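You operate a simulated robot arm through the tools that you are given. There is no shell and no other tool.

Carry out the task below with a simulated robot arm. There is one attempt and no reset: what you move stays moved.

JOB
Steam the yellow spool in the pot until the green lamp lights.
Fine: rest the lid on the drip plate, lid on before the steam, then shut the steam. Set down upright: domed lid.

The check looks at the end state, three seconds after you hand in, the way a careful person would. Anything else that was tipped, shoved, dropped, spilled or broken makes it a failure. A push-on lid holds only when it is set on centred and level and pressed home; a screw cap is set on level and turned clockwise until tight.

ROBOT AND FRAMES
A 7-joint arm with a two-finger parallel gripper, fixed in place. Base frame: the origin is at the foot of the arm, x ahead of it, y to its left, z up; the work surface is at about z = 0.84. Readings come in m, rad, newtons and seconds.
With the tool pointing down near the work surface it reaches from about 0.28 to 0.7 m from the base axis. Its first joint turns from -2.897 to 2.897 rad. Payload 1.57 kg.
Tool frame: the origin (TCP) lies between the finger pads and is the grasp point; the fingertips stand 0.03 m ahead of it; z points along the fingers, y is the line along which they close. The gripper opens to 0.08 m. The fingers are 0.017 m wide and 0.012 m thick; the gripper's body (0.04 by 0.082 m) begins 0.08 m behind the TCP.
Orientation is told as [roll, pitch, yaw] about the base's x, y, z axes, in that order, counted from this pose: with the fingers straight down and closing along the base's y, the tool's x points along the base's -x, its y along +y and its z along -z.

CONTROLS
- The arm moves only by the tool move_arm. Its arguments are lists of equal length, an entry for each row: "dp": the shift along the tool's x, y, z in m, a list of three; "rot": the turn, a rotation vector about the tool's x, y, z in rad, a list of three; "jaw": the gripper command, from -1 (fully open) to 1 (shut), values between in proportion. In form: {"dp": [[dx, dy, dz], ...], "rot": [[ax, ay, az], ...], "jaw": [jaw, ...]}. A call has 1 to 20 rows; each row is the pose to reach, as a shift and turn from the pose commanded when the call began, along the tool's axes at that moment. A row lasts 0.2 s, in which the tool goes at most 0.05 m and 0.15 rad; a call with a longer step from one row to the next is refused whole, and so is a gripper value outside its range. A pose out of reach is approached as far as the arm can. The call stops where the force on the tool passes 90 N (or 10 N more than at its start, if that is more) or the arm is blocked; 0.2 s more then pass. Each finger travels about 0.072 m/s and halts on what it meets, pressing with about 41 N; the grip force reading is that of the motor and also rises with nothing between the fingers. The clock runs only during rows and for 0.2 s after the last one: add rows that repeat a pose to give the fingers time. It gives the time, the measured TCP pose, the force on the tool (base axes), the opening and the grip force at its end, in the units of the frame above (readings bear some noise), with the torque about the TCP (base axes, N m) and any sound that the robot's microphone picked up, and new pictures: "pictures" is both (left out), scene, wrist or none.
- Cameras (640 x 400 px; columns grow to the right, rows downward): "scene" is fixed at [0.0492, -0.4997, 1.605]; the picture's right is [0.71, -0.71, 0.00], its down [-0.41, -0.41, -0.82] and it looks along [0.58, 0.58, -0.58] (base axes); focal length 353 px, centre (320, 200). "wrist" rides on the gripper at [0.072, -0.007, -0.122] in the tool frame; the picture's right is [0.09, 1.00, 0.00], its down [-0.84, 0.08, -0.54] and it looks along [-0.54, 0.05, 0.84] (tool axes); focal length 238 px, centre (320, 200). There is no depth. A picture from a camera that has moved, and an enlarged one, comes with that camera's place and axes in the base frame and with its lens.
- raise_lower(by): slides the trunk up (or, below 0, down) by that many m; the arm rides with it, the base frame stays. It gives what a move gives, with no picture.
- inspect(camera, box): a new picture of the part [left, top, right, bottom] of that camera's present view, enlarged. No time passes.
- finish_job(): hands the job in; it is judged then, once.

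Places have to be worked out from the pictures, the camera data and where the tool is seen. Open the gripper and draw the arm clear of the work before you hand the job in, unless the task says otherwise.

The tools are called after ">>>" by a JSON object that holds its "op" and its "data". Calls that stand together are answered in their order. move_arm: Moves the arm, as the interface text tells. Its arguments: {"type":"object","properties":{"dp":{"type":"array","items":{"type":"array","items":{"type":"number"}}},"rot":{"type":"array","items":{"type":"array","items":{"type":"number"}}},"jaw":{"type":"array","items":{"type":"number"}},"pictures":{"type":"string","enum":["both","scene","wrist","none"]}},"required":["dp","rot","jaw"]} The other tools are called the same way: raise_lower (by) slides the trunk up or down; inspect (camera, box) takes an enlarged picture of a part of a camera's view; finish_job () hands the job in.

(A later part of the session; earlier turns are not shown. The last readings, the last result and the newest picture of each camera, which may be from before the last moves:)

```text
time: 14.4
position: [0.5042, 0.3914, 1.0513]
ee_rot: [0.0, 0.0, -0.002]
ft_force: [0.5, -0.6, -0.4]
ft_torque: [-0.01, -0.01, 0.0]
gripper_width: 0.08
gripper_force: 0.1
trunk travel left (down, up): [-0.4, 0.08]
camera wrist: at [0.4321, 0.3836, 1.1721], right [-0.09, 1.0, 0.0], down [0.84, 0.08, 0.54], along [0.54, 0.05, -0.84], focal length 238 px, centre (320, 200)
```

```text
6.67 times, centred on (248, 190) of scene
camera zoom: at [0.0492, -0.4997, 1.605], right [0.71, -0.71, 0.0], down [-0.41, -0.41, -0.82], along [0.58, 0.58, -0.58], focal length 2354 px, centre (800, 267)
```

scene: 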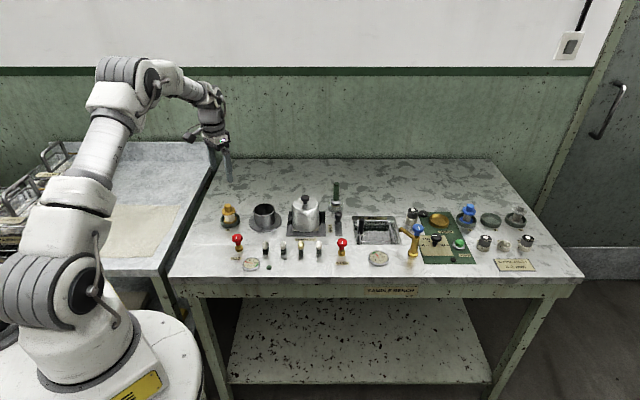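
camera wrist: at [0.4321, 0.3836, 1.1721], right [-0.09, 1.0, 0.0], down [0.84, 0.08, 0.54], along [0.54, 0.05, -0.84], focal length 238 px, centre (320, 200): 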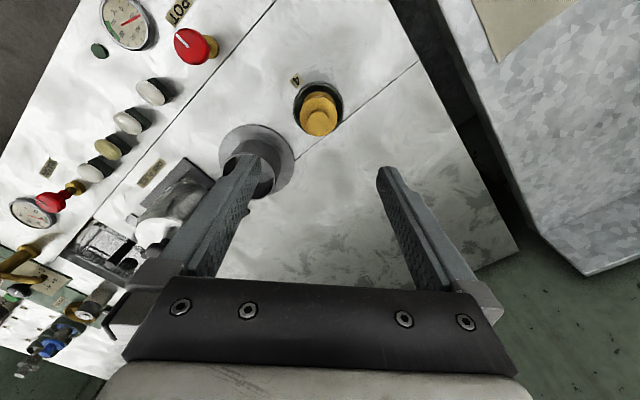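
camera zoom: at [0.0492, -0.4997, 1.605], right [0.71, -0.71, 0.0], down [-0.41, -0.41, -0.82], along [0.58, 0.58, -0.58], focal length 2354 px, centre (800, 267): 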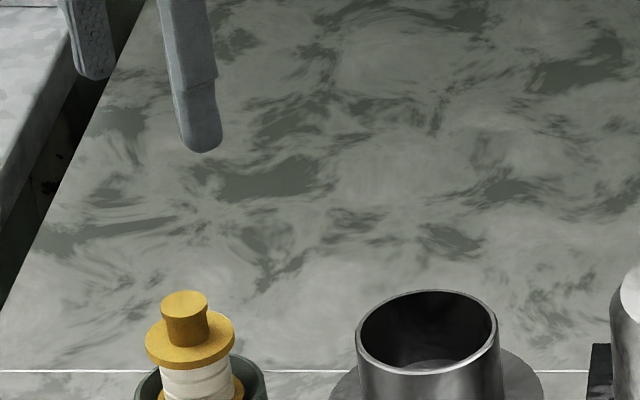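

The spool's top knob reads at about (0.500, 0.387) with its top at z≈0.914. I descend to just above it and check alignment.

>>> {"op": "move_arm", "data": {"dp": [[0.0041, -0.0031, 0.03], [0.0041, -0.0031, 0.06], [0.0041, -0.0031, 0.085], [0.0041, -0.0031, 0.085]], "rot": [[0, 0, 0], [0, 0, 0], [0, 0, 0], [0, 0, 0]], "jaw": [-1, -1, -1, -1]}}

>>> {"op": "inspect", "data": {"camera": "wrist", "box": [220, 110, 412, 230]}}

>>> {"op": "inspect", "data": {"camera": "scene", "box": [200, 180, 280, 230]}}

```text
time: 15.4
position: [0.4991, 0.3857, 0.9664]
ee_rot: [-0.001, 0.0, 0.001]
ft_force: [-0.8, 0.0, -0.5]
ft_torque: [-0.01, 0.01, -0.01]
gripper_width: 0.0801
gripper_force: 0.0
trunk travel left (down, up): [-0.4, 0.08]
camera wrist: at [0.4272, 0.3793, 1.0872], right [-0.09, 1.0, 0.0], down [0.84, 0.08, 0.54], along [0.54, 0.05, -0.84], focal length 238 px, centre (320, 200)
```

scene: 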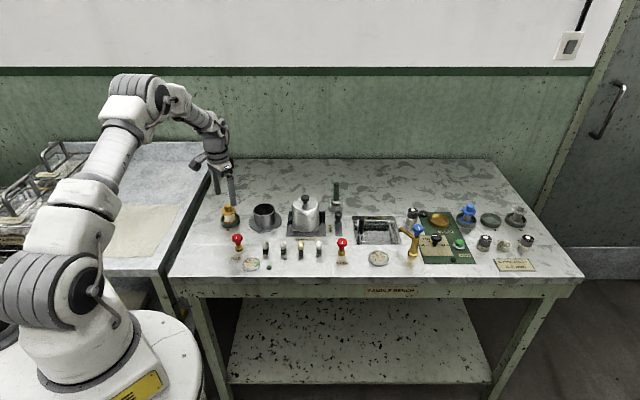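
wrist: 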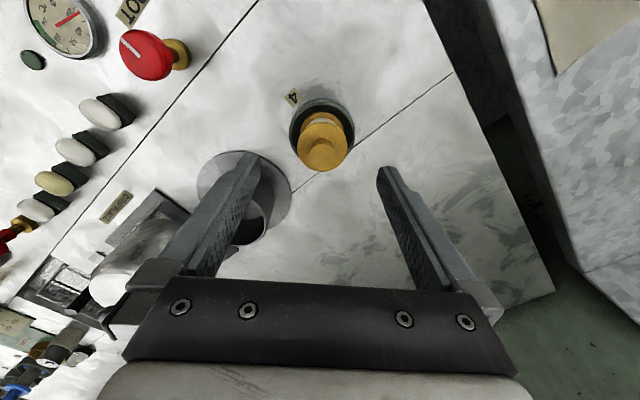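

```text
3.33 times, centred on (316, 170) of wrist
camera zoom: at [0.4272, 0.3793, 1.0872], right [-0.09, 1.0, 0.0], down [0.84, 0.08, 0.54], along [0.54, 0.05, -0.84], focal length 794 px, centre (333, 300)
```

zoom: 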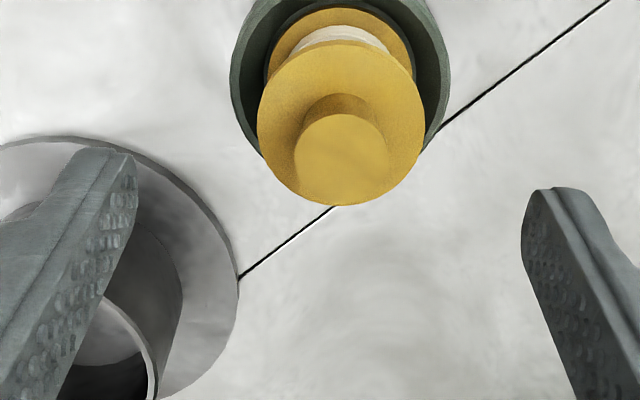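

```text
8.00 times, centred on (240, 205) of scene
camera zoom: at [0.0492, -0.4997, 1.605], right [0.71, -0.71, 0.0], down [-0.41, -0.41, -0.82], along [0.58, 0.58, -0.58], focal length 2824 px, centre (960, 160)
```

zoom: 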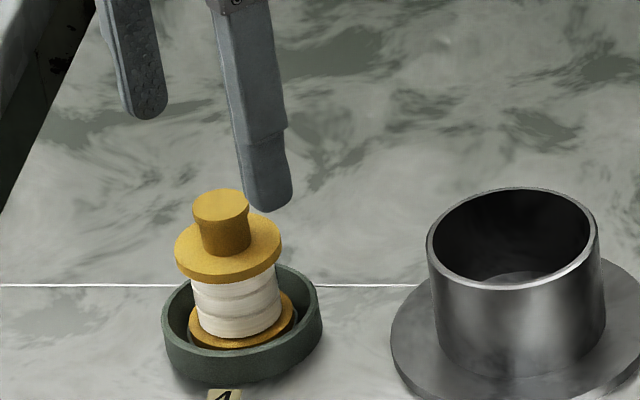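

The spool knob is centred to within 2 mm. I lower the fingertips around it to TCP z≈0.930 and close.

>>> {"op": "move_arm", "data": {"dp": [[0, 0.0018, 0.018], [0, 0.0018, 0.035], [0, 0.0018, 0.035], [0, 0.0018, 0.035], [0, 0.0018, 0.035], [0, 0.0018, 0.035], [0, 0.0018, 0.035]], "rot": [[0, 0, 0], [0, 0, 0], [0, 0, 0], [0, 0, 0], [0, 0, 0], [0, 0, 0], [0, 0, 0]], "jaw": [-1, -1, -1, 1, 1, 1, 1]}}

>>> {"op": "inspect", "data": {"camera": "wrist", "box": [240, 130, 400, 230]}}

>>> {"op": "inspect", "data": {"camera": "scene", "box": [200, 180, 280, 230]}}

```text
time: 17.0
position: [0.4992, 0.3881, 0.9301]
ee_rot: [-0.001, 0.001, 0.001]
ft_force: [-0.7, 0.4, -0.4]
ft_torque: [-0.01, 0.01, 0.0]
gripper_width: 0.0213
gripper_force: 35.0
trunk travel left (down, up): [-0.4, 0.08]
camera wrist: at [0.4277, 0.3809, 1.0516], right [-0.09, 1.0, 0.0], down [0.84, 0.08, 0.54], along [0.54, 0.05, -0.84], focal length 238 px, centre (320, 200)
```

scene: 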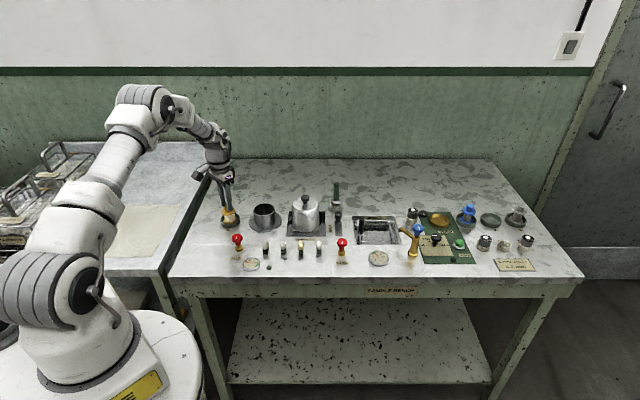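
wrist: 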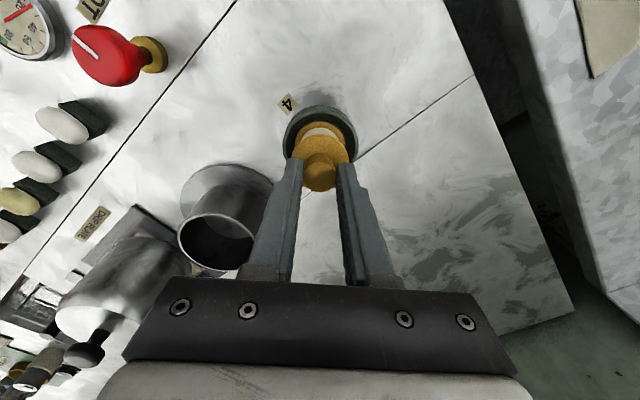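

```text
4.00 times, centred on (320, 180) of wrist
camera zoom: at [0.4277, 0.3809, 1.0516], right [-0.09, 1.0, 0.0], down [0.84, 0.08, 0.54], along [0.54, 0.05, -0.84], focal length 953 px, centre (320, 280)
```

zoom: 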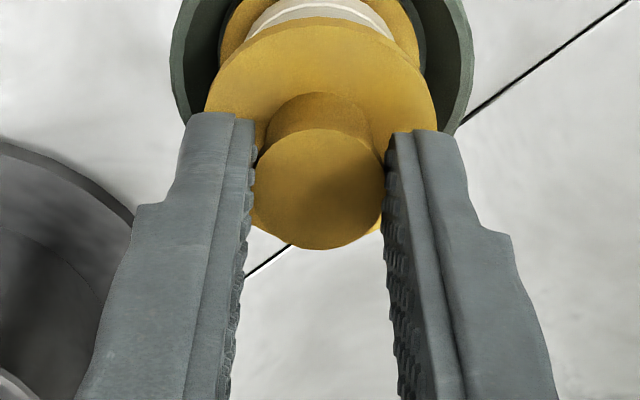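

```text
8.00 times, centred on (240, 205) of scene
camera zoom: at [0.0492, -0.4997, 1.605], right [0.71, -0.71, 0.0], down [-0.41, -0.41, -0.82], along [0.58, 0.58, -0.58], focal length 2824 px, centre (960, 160)
```

zoom: 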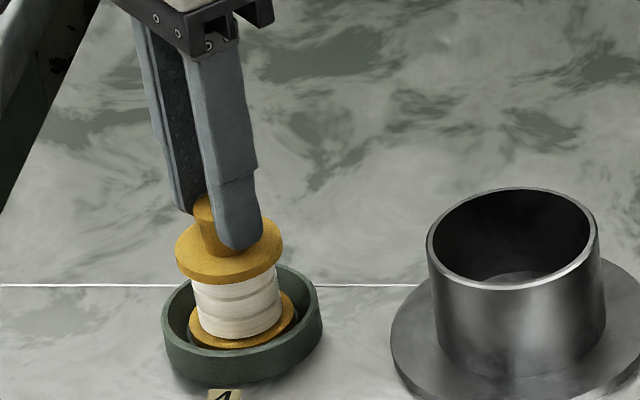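

Gripped at 0.021 m. I lift the spool straight up by 9 cm and check that it hangs straight.

>>> {"op": "move_arm", "data": {"dp": [[0, 0, -0.01], [0, 0, -0.03], [0, 0, -0.06], [0, 0, -0.09], [0, 0, -0.09]], "rot": [[0, 0, 0], [0, 0, 0], [0, 0, 0], [0, 0, 0], [0, 0, 0]], "jaw": [1, 1, 1, 1, 1]}}

>>> {"op": "inspect", "data": {"camera": "scene", "box": [195, 160, 291, 220]}}

>>> {"op": "inspect", "data": {"camera": "wrist", "box": [160, 80, 400, 230]}}

```text
time: 18.2
position: [0.4982, 0.3871, 1.0198]
ee_rot: [0.001, 0.0, 0.0]
ft_force: [-0.4, 0.3, -0.8]
ft_torque: [-0.01, -0.04, 0.02]
gripper_width: 0.0214
gripper_force: 34.9
trunk travel left (down, up): [-0.4, 0.08]
camera wrist: at [0.4264, 0.3791, 1.1399], right [-0.09, 1.0, 0.0], down [0.84, 0.08, 0.54], along [0.54, 0.05, -0.84], focal length 238 px, centre (320, 200)
```

scene: 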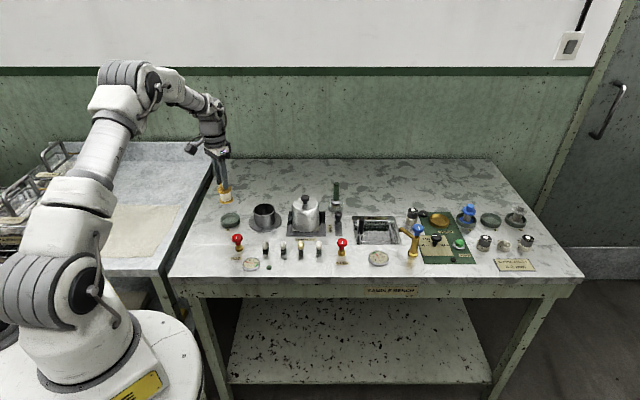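
wrist: 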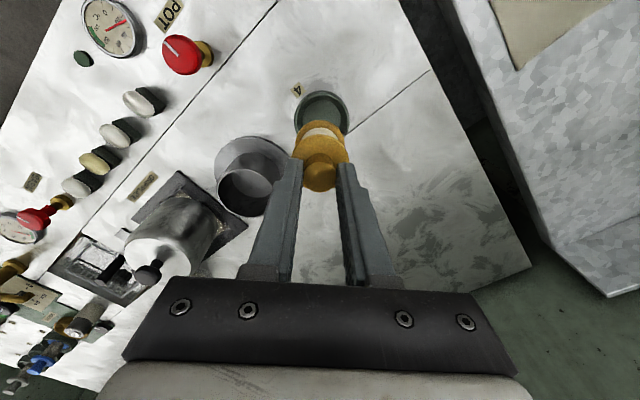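

```text
6.67 times, centred on (243, 190) of scene
camera zoom: at [0.0492, -0.4997, 1.605], right [0.71, -0.71, 0.0], down [-0.41, -0.41, -0.82], along [0.58, 0.58, -0.58], focal length 2354 px, centre (833, 267)
```

zoom: 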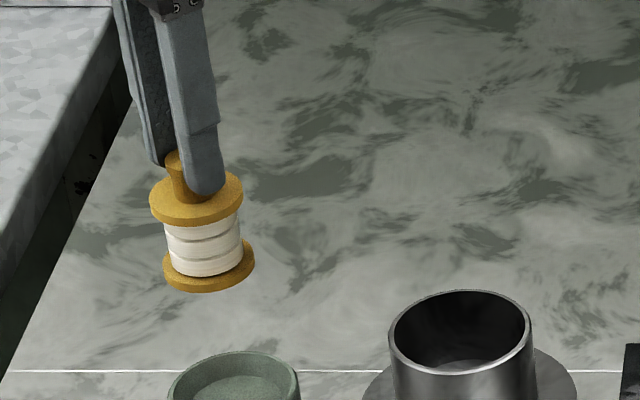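

```text
2.67 times, centred on (280, 155) of wrist
camera zoom: at [0.4264, 0.3791, 1.1399], right [-0.09, 1.0, 0.0], down [0.84, 0.08, 0.54], along [0.54, 0.05, -0.84], focal length 636 px, centre (427, 320)
```

zoom: 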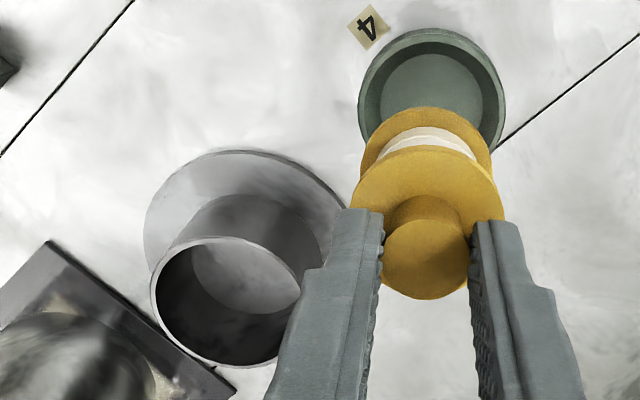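

The spool hangs straight; the pot mouth centre comes out at about (0.584, 0.303) with rim at z≈0.896. I carry the spool over it.

>>> {"op": "move_arm", "data": {"dp": [[-0.016, -0.015, 0], [-0.035, -0.033, 0], [-0.054, -0.051, 0], [-0.072, -0.069, 0], [-0.086, -0.083, 0], [-0.086, -0.083, 0]], "rot": [[0, 0, 0], [0, 0, 0], [0, 0, 0], [0, 0, 0], [0, 0, 0], [0, 0, 0]], "jaw": [1, 1, 1, 1, 1, 1]}}

>>> {"op": "inspect", "data": {"camera": "scene", "box": [215, 170, 311, 230]}}

>>> {"op": "inspect", "data": {"camera": "wrist", "box": [220, 80, 412, 200]}}

```text
time: 19.6
position: [0.5851, 0.3056, 1.0188]
ee_rot: [0.0, -0.001, 0.0]
ft_force: [-0.4, 0.8, -0.7]
ft_torque: [0.0, -0.06, 0.01]
gripper_width: 0.0216
gripper_force: 34.8
trunk travel left (down, up): [-0.4, 0.08]
camera wrist: at [0.5129, 0.2983, 1.1406], right [-0.09, 1.0, 0.0], down [0.84, 0.08, 0.54], along [0.54, 0.05, -0.84], focal length 238 px, centre (320, 200)
```

scene: 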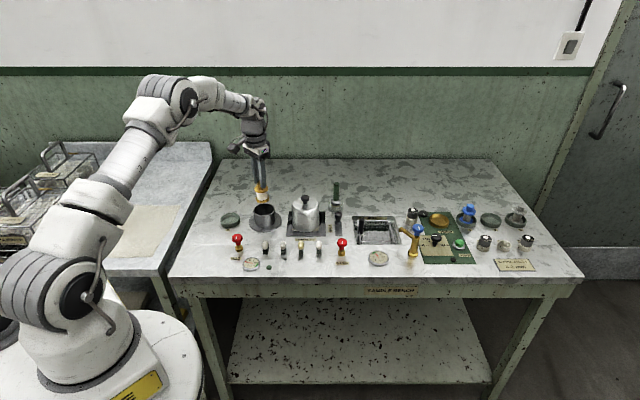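
wrist: 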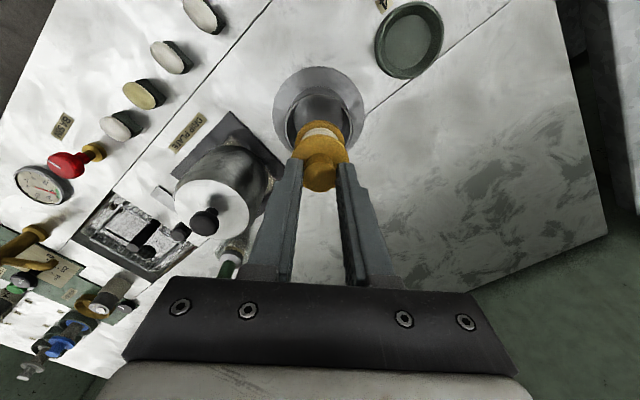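

```text
6.67 times, centred on (263, 200) of scene
camera zoom: at [0.0492, -0.4997, 1.605], right [0.71, -0.71, 0.0], down [-0.41, -0.41, -0.82], along [0.58, 0.58, -0.58], focal length 2354 px, centre (700, 200)
```

zoom: 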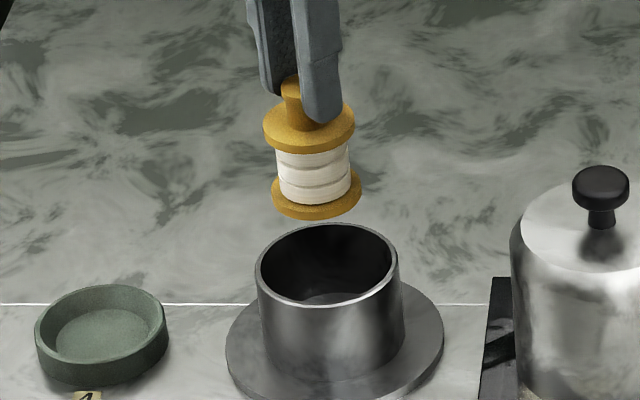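

```text
3.33 times, centred on (316, 140) of wrist
camera zoom: at [0.5129, 0.2983, 1.1406], right [-0.09, 1.0, 0.0], down [0.84, 0.08, 0.54], along [0.54, 0.05, -0.84], focal length 794 px, centre (333, 400)
```

zoom: 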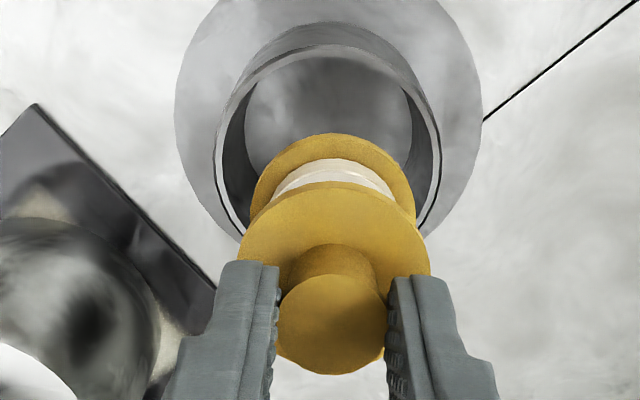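

The spool is a couple of mm off the pot's axis in y; I correct and lower it into the mouth, stopping before the bottom.

>>> {"op": "move_arm", "data": {"dp": [[-0.001, -0.0018, 0.0], [-0.001, -0.0018, 0.02], [-0.001, -0.0018, 0.04], [-0.001, -0.0018, 0.06], [-0.001, -0.0018, 0.06]], "rot": [[0, 0, 0], [0, 0, 0], [0, 0, 0], [0, 0, 0], [0, 0, 0]], "jaw": [1, 1, 1, 1, 1]}}

>>> {"op": "inspect", "data": {"camera": "scene", "box": [225, 180, 305, 230]}}

>>> {"op": "inspect", "data": {"camera": "wrist", "box": [240, 110, 400, 210]}}

```text
time: 20.8
position: [0.5864, 0.3033, 0.9615]
ee_rot: [-0.001, 0.002, -0.001]
ft_force: [-0.7, -1.2, -1.0]
ft_torque: [-0.02, 0.01, -0.01]
gripper_width: 0.0216
gripper_force: 35.0
trunk travel left (down, up): [-0.4, 0.08]
camera wrist: at [0.5143, 0.2955, 1.0818], right [-0.09, 1.0, 0.0], down [0.84, 0.08, 0.54], along [0.54, 0.05, -0.84], focal length 238 px, centre (320, 200)
```

scene: 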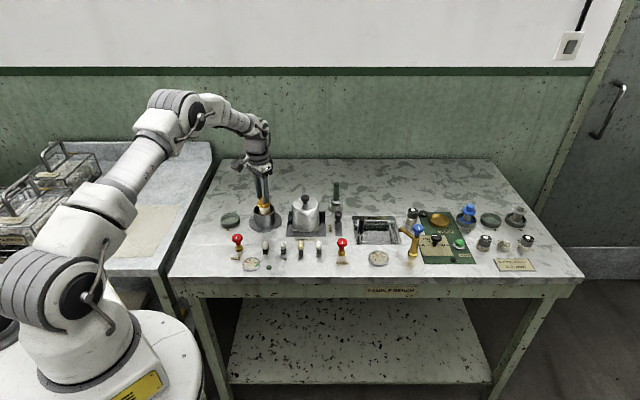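
wrist: 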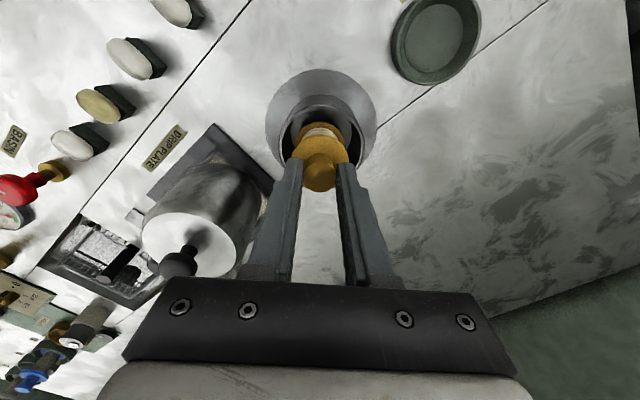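

```text
8.00 times, centred on (265, 205) of scene
camera zoom: at [0.0492, -0.4997, 1.605], right [0.71, -0.71, 0.0], down [-0.41, -0.41, -0.82], along [0.58, 0.58, -0.58], focal length 2824 px, centre (760, 160)
```

zoom: 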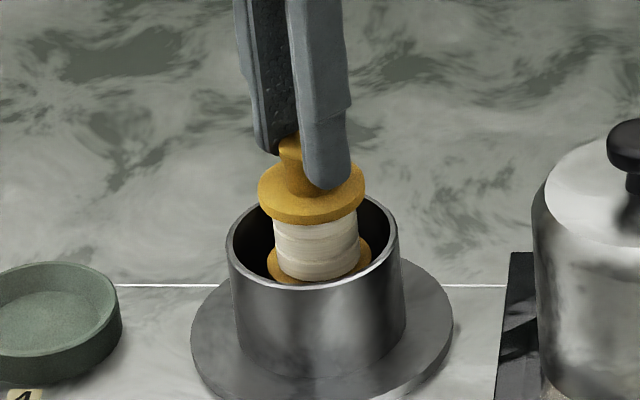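

```text
4.00 times, centred on (320, 160) of wrist
camera zoom: at [0.5143, 0.2955, 1.0818], right [-0.09, 1.0, 0.0], down [0.84, 0.08, 0.54], along [0.54, 0.05, -0.84], focal length 953 px, centre (320, 360)
```

zoom: 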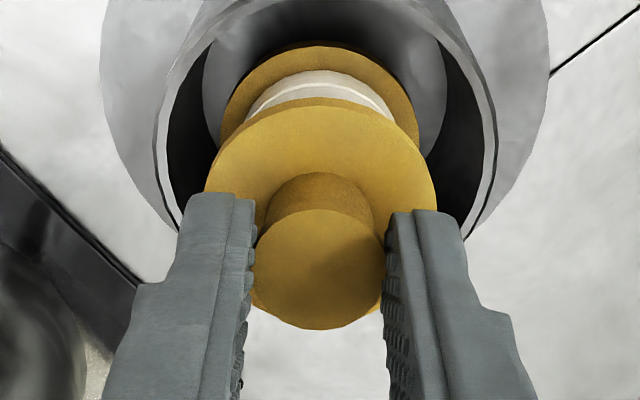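

The spool has entered the mouth with clearance all round. I lower slowly toward the pot floor, watching the force.

>>> {"op": "move_arm", "data": {"dp": [[0, 0, 0.008], [0, 0, 0.016], [0, 0, 0.024], [0, 0, 0.024]], "rot": [[0, 0, 0], [0, 0, 0], [0, 0, 0], [0, 0, 0]], "jaw": [1, 1, 1, 1], "pictures": "none"}}

>>> {"op": "inspect", "data": {"camera": "scene", "box": [225, 180, 305, 230]}}

```text
time: 21.8
position: [0.5858, 0.303, 0.9363]
ee_rot: [0.0, -0.002, 0.0]
ft_force: [-0.7, -0.3, 2.7]
ft_torque: [-0.08, 0.03, -0.03]
gripper_width: 0.0212
gripper_force: 34.4
trunk travel left (down, up): [-0.4, 0.08]
```

```text
8.00 times, centred on (265, 205) of scene
camera zoom: at [0.0492, -0.4997, 1.605], right [0.71, -0.71, 0.0], down [-0.41, -0.41, -0.82], along [0.58, 0.58, -0.58], focal length 2824 px, centre (760, 160)
```

zoom: 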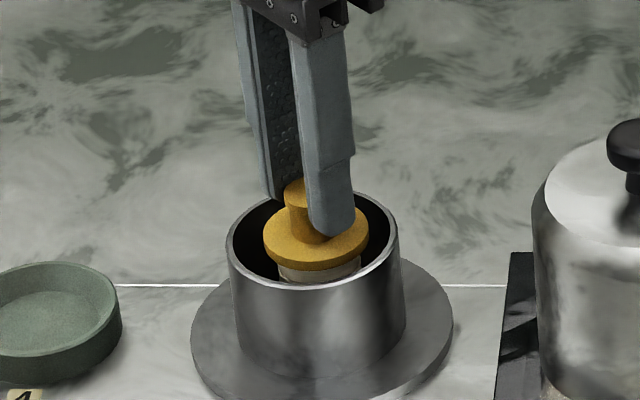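

Contact of about 3.7 N shows the spool is standing on the pot floor, with fingertips just above rim level. I release with a small opening and rise straight up.

>>> {"op": "move_arm", "data": {"dp": [[0, 0, 0], [0, 0, 0], [0, 0, 0], [0, 0, -0.01], [0, 0, -0.03], [0, 0, -0.06], [0, 0, -0.1], [0, 0, -0.1]], "rot": [[0, 0, 0], [0, 0, 0], [0, 0, 0], [0, 0, 0], [0, 0, 0], [0, 0, 0], [0, 0, 0], [0, 0, 0]], "jaw": [0.2, 0.1, 0.1, 0.1, 0.1, -0.5, -1, -1]}}

>>> {"op": "inspect", "data": {"camera": "scene", "box": [225, 180, 305, 230]}}

>>> {"op": "inspect", "data": {"camera": "wrist", "box": [220, 50, 412, 170]}}

```text
time: 23.6
position: [0.5873, 0.3031, 1.0351]
ee_rot: [-0.001, 0.0, 0.0]
ft_force: [0.0, -0.2, 0.7]
ft_torque: [0.02, 0.01, -0.02]
gripper_width: 0.0799
gripper_force: 0.1
trunk travel left (down, up): [-0.4, 0.08]
camera wrist: at [0.5147, 0.2958, 1.1571], right [-0.09, 1.0, 0.0], down [0.84, 0.08, 0.54], along [0.54, 0.05, -0.84], focal length 238 px, centre (320, 200)
```

scene: 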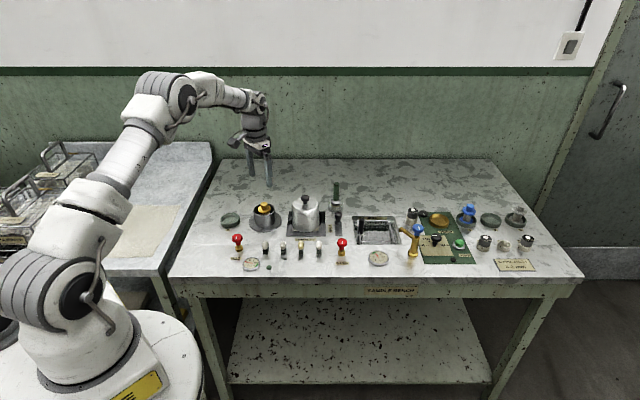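
wrist: 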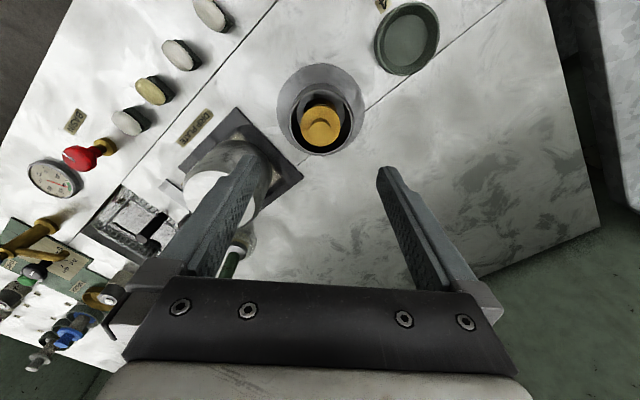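

```text
8.00 times, centred on (265, 205) of scene
camera zoom: at [0.0492, -0.4997, 1.605], right [0.71, -0.71, 0.0], down [-0.41, -0.41, -0.82], along [0.58, 0.58, -0.58], focal length 2824 px, centre (760, 160)
```

zoom: 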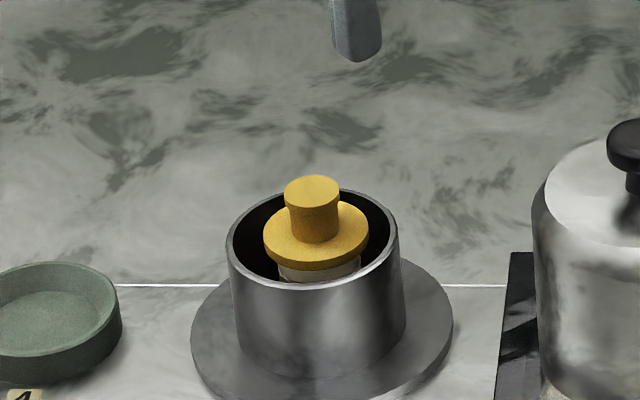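

```text
3.33 times, centred on (316, 110) of wrist
camera zoom: at [0.5147, 0.2958, 1.1571], right [-0.09, 1.0, 0.0], down [0.84, 0.08, 0.54], along [0.54, 0.05, -0.84], focal length 794 px, centre (333, 500)
```

zoom: 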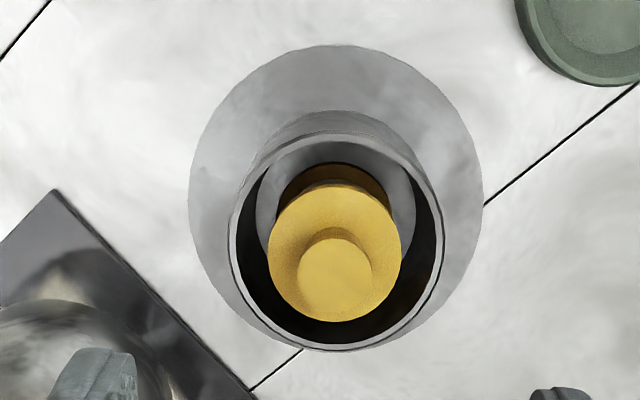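

The spool stands upright and centred in the pot. Now I go back over the lid on the drip plate at (0.6725, 0.195).

>>> {"op": "move_arm", "data": {"dp": [[-0.015, -0.018, -0.02], [-0.033, -0.042, -0.025], [-0.052, -0.066, -0.025], [-0.07, -0.089, -0.025], [-0.0858, -0.1076, -0.025], [-0.0858, -0.1076, -0.025]], "rot": [[0, 0, 0], [0, 0, 0], [0, 0, 0], [0, 0, 0], [0, 0, 0], [0, 0, 0]], "jaw": [-1, -1, -1, -1, -1, -1]}}

>>> {"op": "inspect", "data": {"camera": "wrist", "box": [220, 80, 412, 200]}}

```text
time: 25.0
position: [0.6718, 0.1946, 1.0596]
ee_rot: [0.001, 0.001, 0.0]
ft_force: [0.3, -0.1, 0.2]
ft_torque: [-0.01, -0.01, -0.02]
gripper_width: 0.0801
gripper_force: 0.0
trunk travel left (down, up): [-0.4, 0.08]
camera wrist: at [0.5999, 0.1876, 1.181], right [-0.09, 1.0, 0.0], down [0.84, 0.08, 0.54], along [0.54, 0.05, -0.84], focal length 238 px, centre (320, 200)
```

scene: 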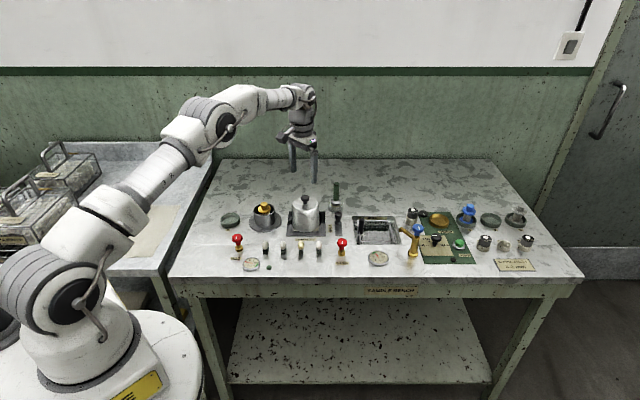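
wrist: 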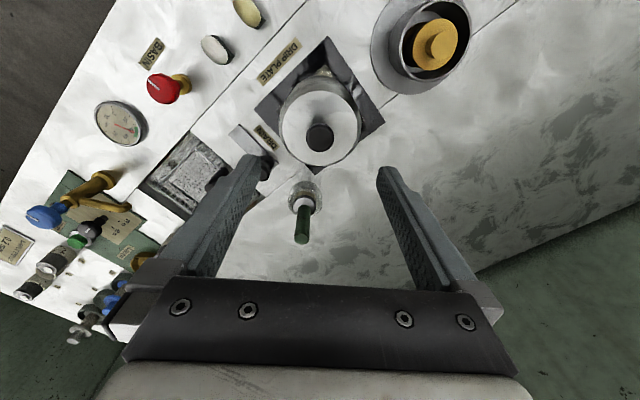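

```text
3.33 times, centred on (316, 140) of wrist
camera zoom: at [0.5999, 0.1876, 1.181], right [-0.09, 1.0, 0.0], down [0.84, 0.08, 0.54], along [0.54, 0.05, -0.84], focal length 794 px, centre (333, 400)
```

zoom: 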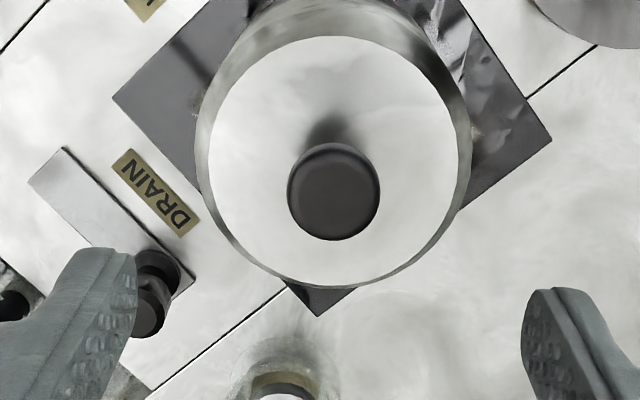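

The lid knob is at about (0.6729, 0.1945), directly below the TCP. I descend to the same grasp height, then close.

>>> {"op": "move_arm", "data": {"dp": [[-0.0006, 0.0003, 0.03], [-0.0006, 0.0003, 0.06], [-0.0006, 0.0003, 0.08], [-0.0006, 0.0003, 0.091], [-0.0006, 0.0003, 0.091], [-0.0006, 0.0003, 0.091], [-0.0006, 0.0003, 0.091], [-0.0006, 0.0003, 0.091], [-0.0006, 0.0003, 0.091]], "rot": [[0, 0, 0], [0, 0, 0], [0, 0, 0], [0, 0, 0], [0, 0, 0], [0, 0, 0], [0, 0, 0], [0, 0, 0], [0, 0, 0]], "jaw": [-1, -1, -1, -1, -1, 1, 1, 1, 1]}}

>>> {"op": "inspect", "data": {"camera": "scene", "box": [267, 180, 347, 230]}}

```text
time: 27.0
position: [0.6746, 0.1965, 0.9693]
ee_rot: [0.0, -0.001, 0.0]
ft_force: [0.9, -0.2, -1.0]
ft_torque: [0.02, -0.01, 0.04]
gripper_width: 0.0264
gripper_force: 37.7
trunk travel left (down, up): [-0.4, 0.08]
camera wrist: at [0.602, 0.1889, 1.0907], right [-0.09, 1.0, 0.0], down [0.84, 0.08, 0.54], along [0.54, 0.05, -0.84], focal length 238 px, centre (320, 200)
```

scene: 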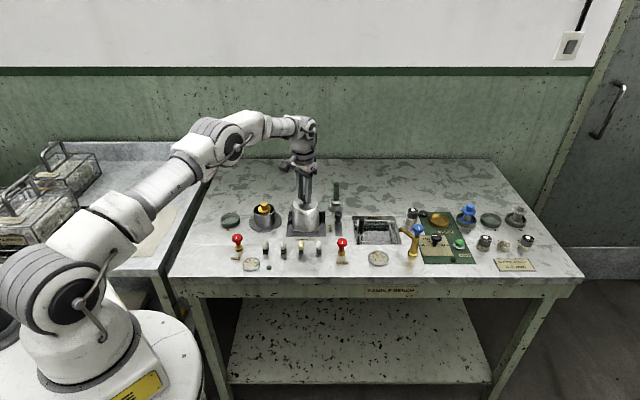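
wrist: 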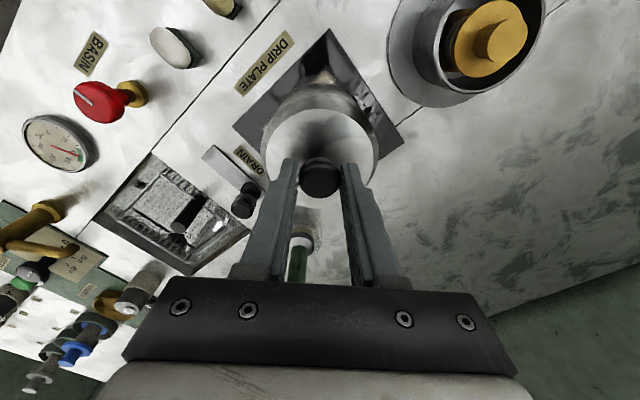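

```text
8.00 times, centred on (307, 205) of scene
camera zoom: at [0.0492, -0.4997, 1.605], right [0.71, -0.71, 0.0], down [-0.41, -0.41, -0.82], along [0.58, 0.58, -0.58], focal length 2824 px, centre (424, 160)
```

zoom: 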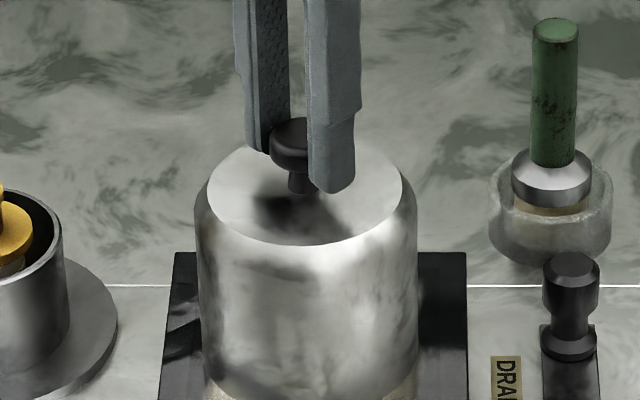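

The knob is gripped again. I lift the lid to z≈1.10 and carry it back over the pot.

>>> {"op": "move_arm", "data": {"dp": [[0, 0, -0.02], [0, 0, -0.05], [0, 0, -0.09], [0, 0, -0.132], [0.015, 0.018, -0.132], [0.035, 0.042, -0.132], [0.055, 0.066, -0.132], [0.075, 0.09, -0.132], [0.0895, 0.1083, -0.132], [0.0895, 0.1083, -0.132]], "rot": [[0, 0, 0], [0, 0, 0], [0, 0, 0], [0, 0, 0], [0, 0, 0], [0, 0, 0], [0, 0, 0], [0, 0, 0], [0, 0, 0], [0, 0, 0]], "jaw": [1, 1, 1, 1, 1, 1, 1, 1, 1, 1]}}

>>> {"op": "inspect", "data": {"camera": "scene", "box": [215, 155, 311, 215]}}

>>> {"op": "inspect", "data": {"camera": "wrist", "box": [220, 40, 412, 160]}}

```text
time: 29.2
position: [0.5831, 0.3043, 1.1033]
ee_rot: [-0.001, 0.0, 0.002]
ft_force: [-0.1, -0.3, -1.3]
ft_torque: [0.01, 0.02, -0.05]
gripper_width: 0.0266
gripper_force: 37.3
trunk travel left (down, up): [-0.4, 0.08]
camera wrist: at [0.5121, 0.297, 1.2238], right [-0.09, 1.0, 0.0], down [0.84, 0.08, 0.54], along [0.54, 0.05, -0.84], focal length 238 px, centre (320, 200)
```

scene: 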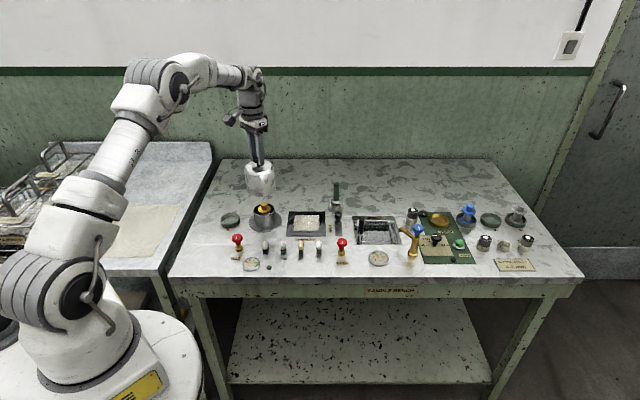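
wrist: 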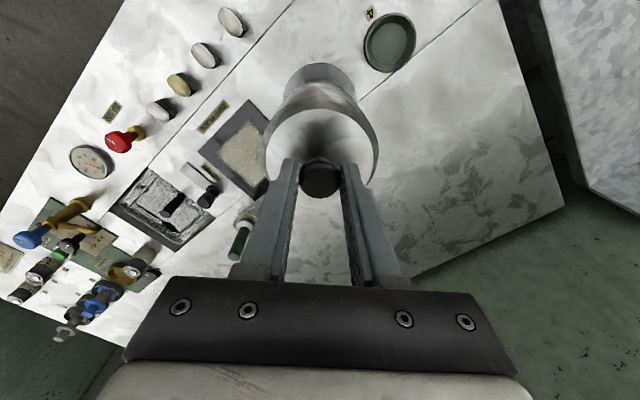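

```text
6.67 times, centred on (263, 185) of scene
camera zoom: at [0.0492, -0.4997, 1.605], right [0.71, -0.71, 0.0], down [-0.41, -0.41, -0.82], along [0.58, 0.58, -0.58], focal length 2354 px, centre (700, 300)
```

zoom: 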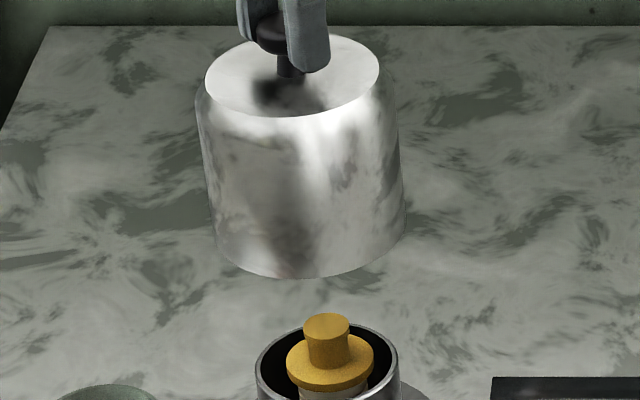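

```text
3.33 times, centred on (316, 100) of wrist
camera zoom: at [0.5121, 0.297, 1.2238], right [-0.09, 1.0, 0.0], down [0.84, 0.08, 0.54], along [0.54, 0.05, -0.84], focal length 794 px, centre (333, 533)
```

zoom: 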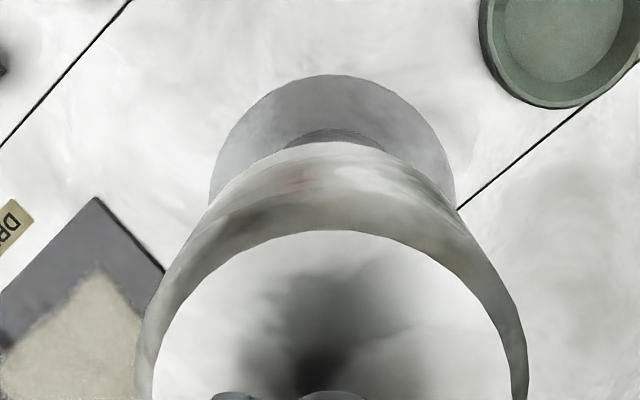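

The lid lines up with the pot in both views. I lower it in stages over the pot, stopping just above the seated height.

>>> {"op": "move_arm", "data": {"dp": [[-0.0006, 0.0, 0.025], [-0.0006, 0.0, 0.05], [-0.0006, 0.0, 0.075], [-0.0006, 0.0, 0.1], [-0.0006, 0.0, 0.118], [-0.0006, 0.0, 0.118]], "rot": [[0, 0, 0], [0, 0, 0], [0, 0, 0], [0, 0, 0], [0, 0, 0], [0, 0, 0]], "jaw": [1, 1, 1, 1, 1, 1]}}

>>> {"op": "inspect", "data": {"camera": "scene", "box": [215, 180, 311, 240]}}

>>> {"op": "inspect", "data": {"camera": "wrist", "box": [220, 40, 412, 160]}}

```text
time: 30.6
position: [0.5855, 0.3053, 0.9838]
ee_rot: [0.0, 0.0, 0.0]
ft_force: [-0.3, 1.3, -1.6]
ft_torque: [-0.03, 0.02, -0.02]
gripper_width: 0.0265
gripper_force: 37.5
trunk travel left (down, up): [-0.4, 0.08]
camera wrist: at [0.5129, 0.2968, 1.1051], right [-0.09, 1.0, 0.0], down [0.84, 0.08, 0.54], along [0.54, 0.05, -0.84], focal length 238 px, centre (320, 200)
```

scene: 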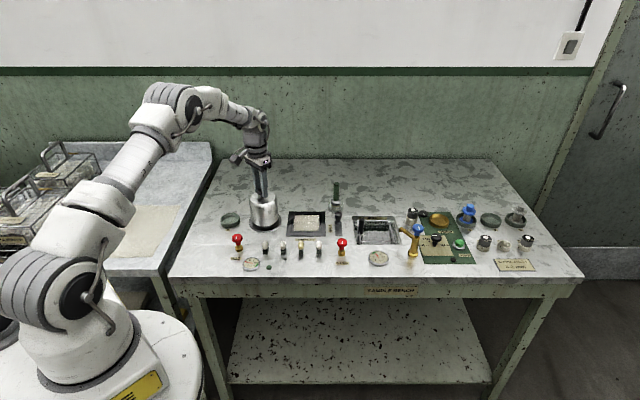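
wrist: 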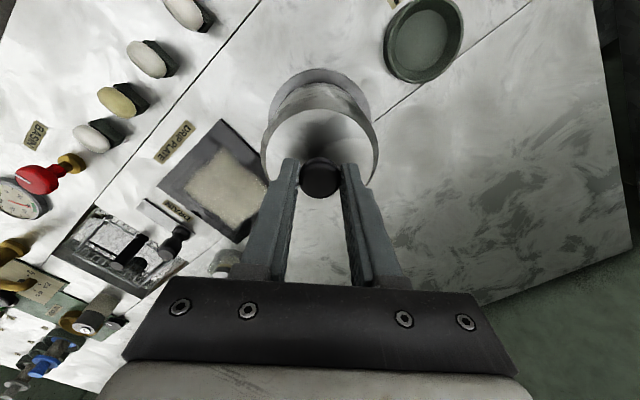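

```text
6.67 times, centred on (263, 210) of scene
camera zoom: at [0.0492, -0.4997, 1.605], right [0.71, -0.71, 0.0], down [-0.41, -0.41, -0.82], along [0.58, 0.58, -0.58], focal length 2354 px, centre (700, 133)
```

zoom: 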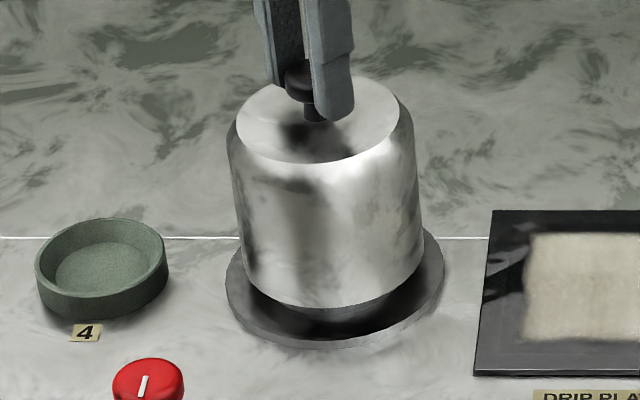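

```text
3.33 times, centred on (316, 100) of wrist
camera zoom: at [0.5129, 0.2968, 1.1051], right [-0.09, 1.0, 0.0], down [0.84, 0.08, 0.54], along [0.54, 0.05, -0.84], focal length 794 px, centre (333, 533)
```

zoom: 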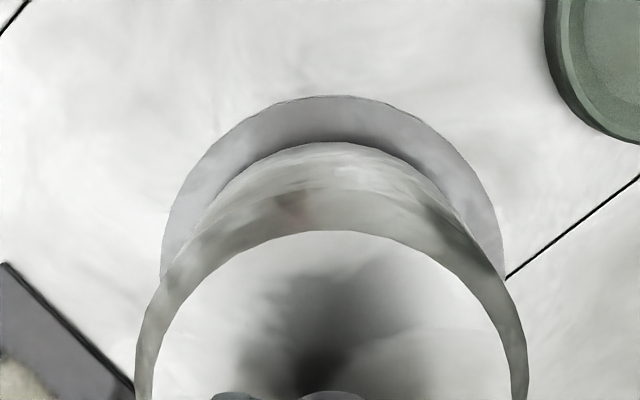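

The lid is around the pot with no contact yet (1.4 cm above seat). I lower the rest gently.

>>> {"op": "move_arm", "data": {"dp": [[0, 0, 0.004], [0, 0, 0.008], [0, 0, 0.012], [0, 0, 0.012]], "rot": [[0, 0, 0], [0, 0, 0], [0, 0, 0], [0, 0, 0]], "jaw": [1, 1, 1, 1], "pictures": "none"}}

>>> {"op": "inspect", "data": {"camera": "scene", "box": [225, 190, 305, 240]}}

```text
time: 31.6
position: [0.584, 0.3045, 0.9723]
ee_rot: [0.0, 0.001, -0.002]
ft_force: [0.7, 0.3, -2.3]
ft_torque: [-0.02, -0.01, 0.01]
gripper_width: 0.0267
gripper_force: 37.4
trunk travel left (down, up): [-0.4, 0.08]
```

```text
8.00 times, centred on (265, 215) of scene
camera zoom: at [0.0492, -0.4997, 1.605], right [0.71, -0.71, 0.0], down [-0.41, -0.41, -0.82], along [0.58, 0.58, -0.58], focal length 2824 px, centre (760, 80)
```

zoom: 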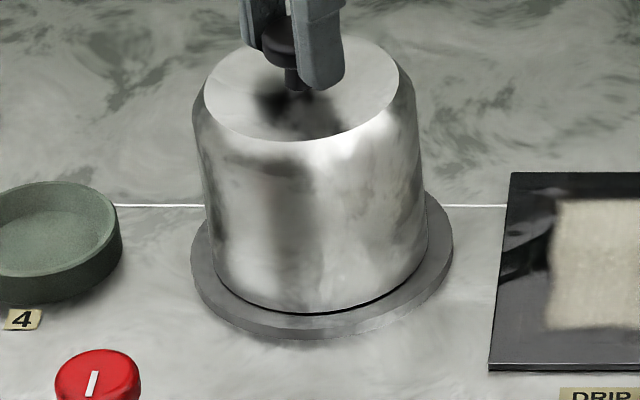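

No contact yet; a couple of mm more.

>>> {"op": "move_arm", "data": {"dp": [[0, 0, 0.0015], [0, 0, 0.003], [0, 0, 0.003]], "rot": [[0, 0, 0], [0, 0, 0], [0, 0, 0]], "jaw": [1, 1, 1], "pictures": "none"}}

>>> {"op": "inspect", "data": {"camera": "scene", "box": [225, 190, 305, 240]}}

```text
time: 32.4
position: [0.5858, 0.3045, 0.9714]
ee_rot: [0.002, -0.004, 0.0]
ft_force: [-2.4, -2.2, 17.2]
ft_torque: [-0.08, 0.85, -0.01]
gripper_width: 0.0268
gripper_force: 37.5
trunk travel left (down, up): [-0.4, 0.08]
```

```text
8.00 times, centred on (265, 215) of scene
camera zoom: at [0.0492, -0.4997, 1.605], right [0.71, -0.71, 0.0], down [-0.41, -0.41, -0.82], along [0.58, 0.58, -0.58], focal length 2824 px, centre (760, 80)
```

zoom: 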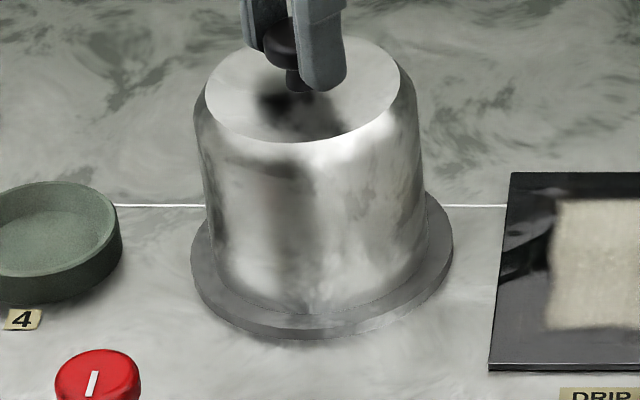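

The lid has seated on the flange (17 N contact). I ease off 1 mm, open the gripper and rise.

>>> {"op": "move_arm", "data": {"dp": [[0, 0, -0.001], [0, 0, -0.001], [0, 0, -0.001], [0, 0, -0.001], [0, 0, -0.001]], "rot": [[0, 0, 0], [0, 0, 0], [0, 0, 0], [0, 0, 0], [0, 0, 0]], "jaw": [1, 0.3, -0.3, -1, -1], "pictures": "none"}}

>>> {"op": "move_arm", "data": {"dp": [[0, 0, -0.02], [0, 0, -0.05], [0, 0, -0.09], [0, 0, -0.1], [0, 0, -0.1]], "rot": [[0, 0, 0], [0, 0, 0], [0, 0, 0], [0, 0, 0], [0, 0, 0]], "jaw": [-1, -1, -1, -1, -1]}}

>>> {"op": "inspect", "data": {"camera": "scene", "box": [205, 180, 301, 240]}}

>>> {"op": "inspect", "data": {"camera": "wrist", "box": [220, 50, 412, 170]}}

```text
time: 33.6
position: [0.5835, 0.3053, 0.9693]
ee_rot: [0.001, 0.0, -0.002]
ft_force: [0.0, 0.3, -1.1]
ft_torque: [-0.01, 0.03, -0.01]
gripper_width: 0.08
gripper_force: 0.1
trunk travel left (down, up): [-0.4, 0.08]
```

```text
time: 34.8
position: [0.5844, 0.3046, 1.0723]
ee_rot: [0.0, 0.001, 0.0]
ft_force: [0.2, -0.4, 0.0]
ft_torque: [-0.03, 0.02, -0.04]
gripper_width: 0.0801
gripper_force: 0.0
trunk travel left (down, up): [-0.4, 0.08]
camera wrist: at [0.5116, 0.2974, 1.1934], right [-0.09, 1.0, 0.0], down [0.84, 0.08, 0.54], along [0.54, 0.05, -0.84], focal length 238 px, centre (320, 200)
```

scene: 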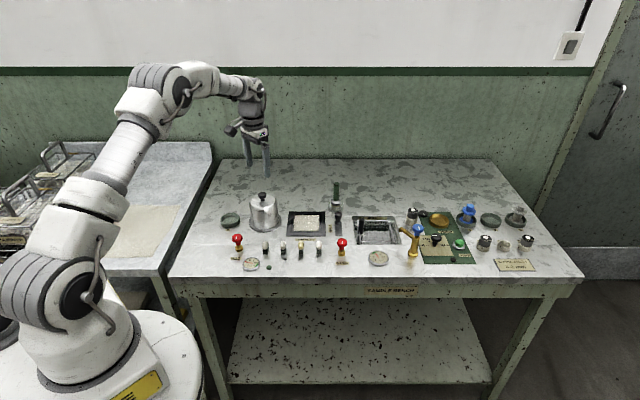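
wrist: 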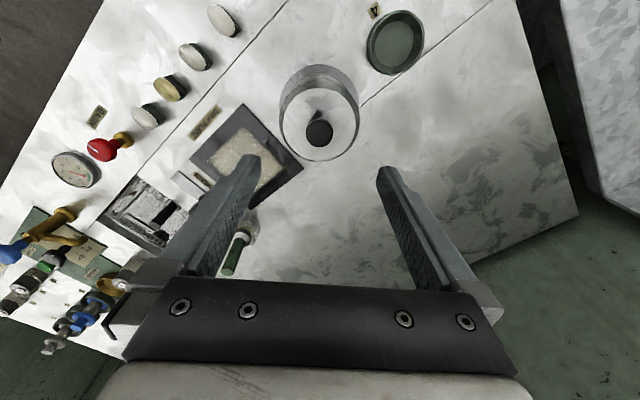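

```text
6.67 times, centred on (253, 210) of scene
camera zoom: at [0.0492, -0.4997, 1.605], right [0.71, -0.71, 0.0], down [-0.41, -0.41, -0.82], along [0.58, 0.58, -0.58], focal length 2354 px, centre (767, 133)
```

zoom: 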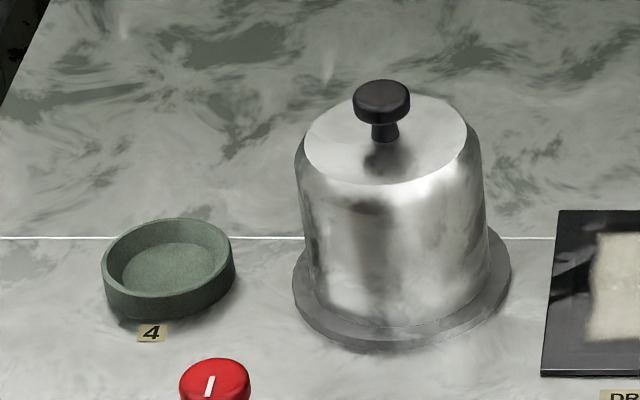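

```text
3.33 times, centred on (316, 110) of wrist
camera zoom: at [0.5116, 0.2974, 1.1934], right [-0.09, 1.0, 0.0], down [0.84, 0.08, 0.54], along [0.54, 0.05, -0.84], focal length 794 px, centre (333, 500)
```

zoom: 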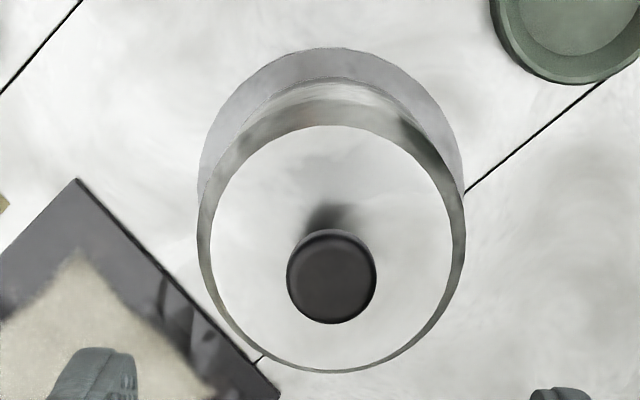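

The lid sits level and centred on the pot. Now I move over the POT steam valve at about (0.445, 0.254) to look at it closely.

>>> {"op": "move_arm", "data": {"dp": [[0.03, -0.01, 0], [0.065, -0.023, 0.005], [0.1, -0.036, 0.03], [0.1386, -0.05, 0.06], [0.1386, -0.05, 0.095], [0.1386, -0.05, 0.095]], "rot": [[0, 0, 0], [0, 0, 0], [0, 0, 0], [0, 0, 0], [0, 0, 0], [0, 0, 0]], "jaw": [-1, -1, -1, -1, -1, -1]}}

>>> {"op": "inspect", "data": {"camera": "wrist", "box": [220, 80, 412, 200]}}

>>> {"op": "inspect", "data": {"camera": "scene", "box": [200, 210, 296, 270]}}

```text
refused: row 4 steps farther than a row can; nothing moved
```

```text
3.33 times, centred on (316, 140) of wrist
camera zoom: at [0.5116, 0.2974, 1.1934], right [-0.09, 1.0, 0.0], down [0.84, 0.08, 0.54], along [0.54, 0.05, -0.84], focal length 794 px, centre (333, 400)
```

zoom: 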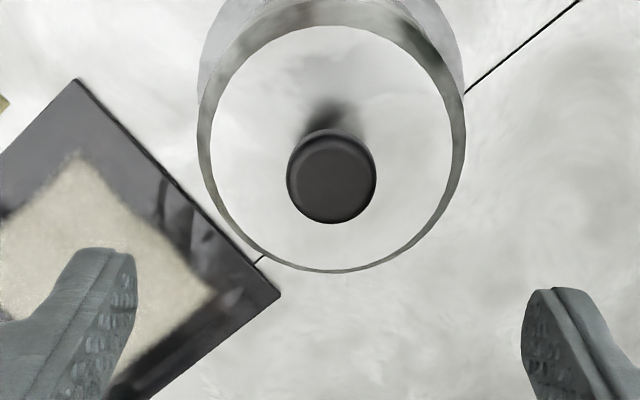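

```text
6.67 times, centred on (248, 240) of scene
camera zoom: at [0.0492, -0.4997, 1.605], right [0.71, -0.71, 0.0], down [-0.41, -0.41, -0.82], along [0.58, 0.58, -0.58], focal length 2354 px, centre (800, -67)
```

zoom: 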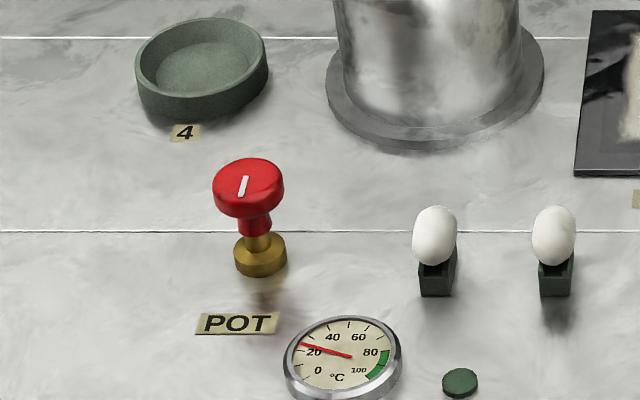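

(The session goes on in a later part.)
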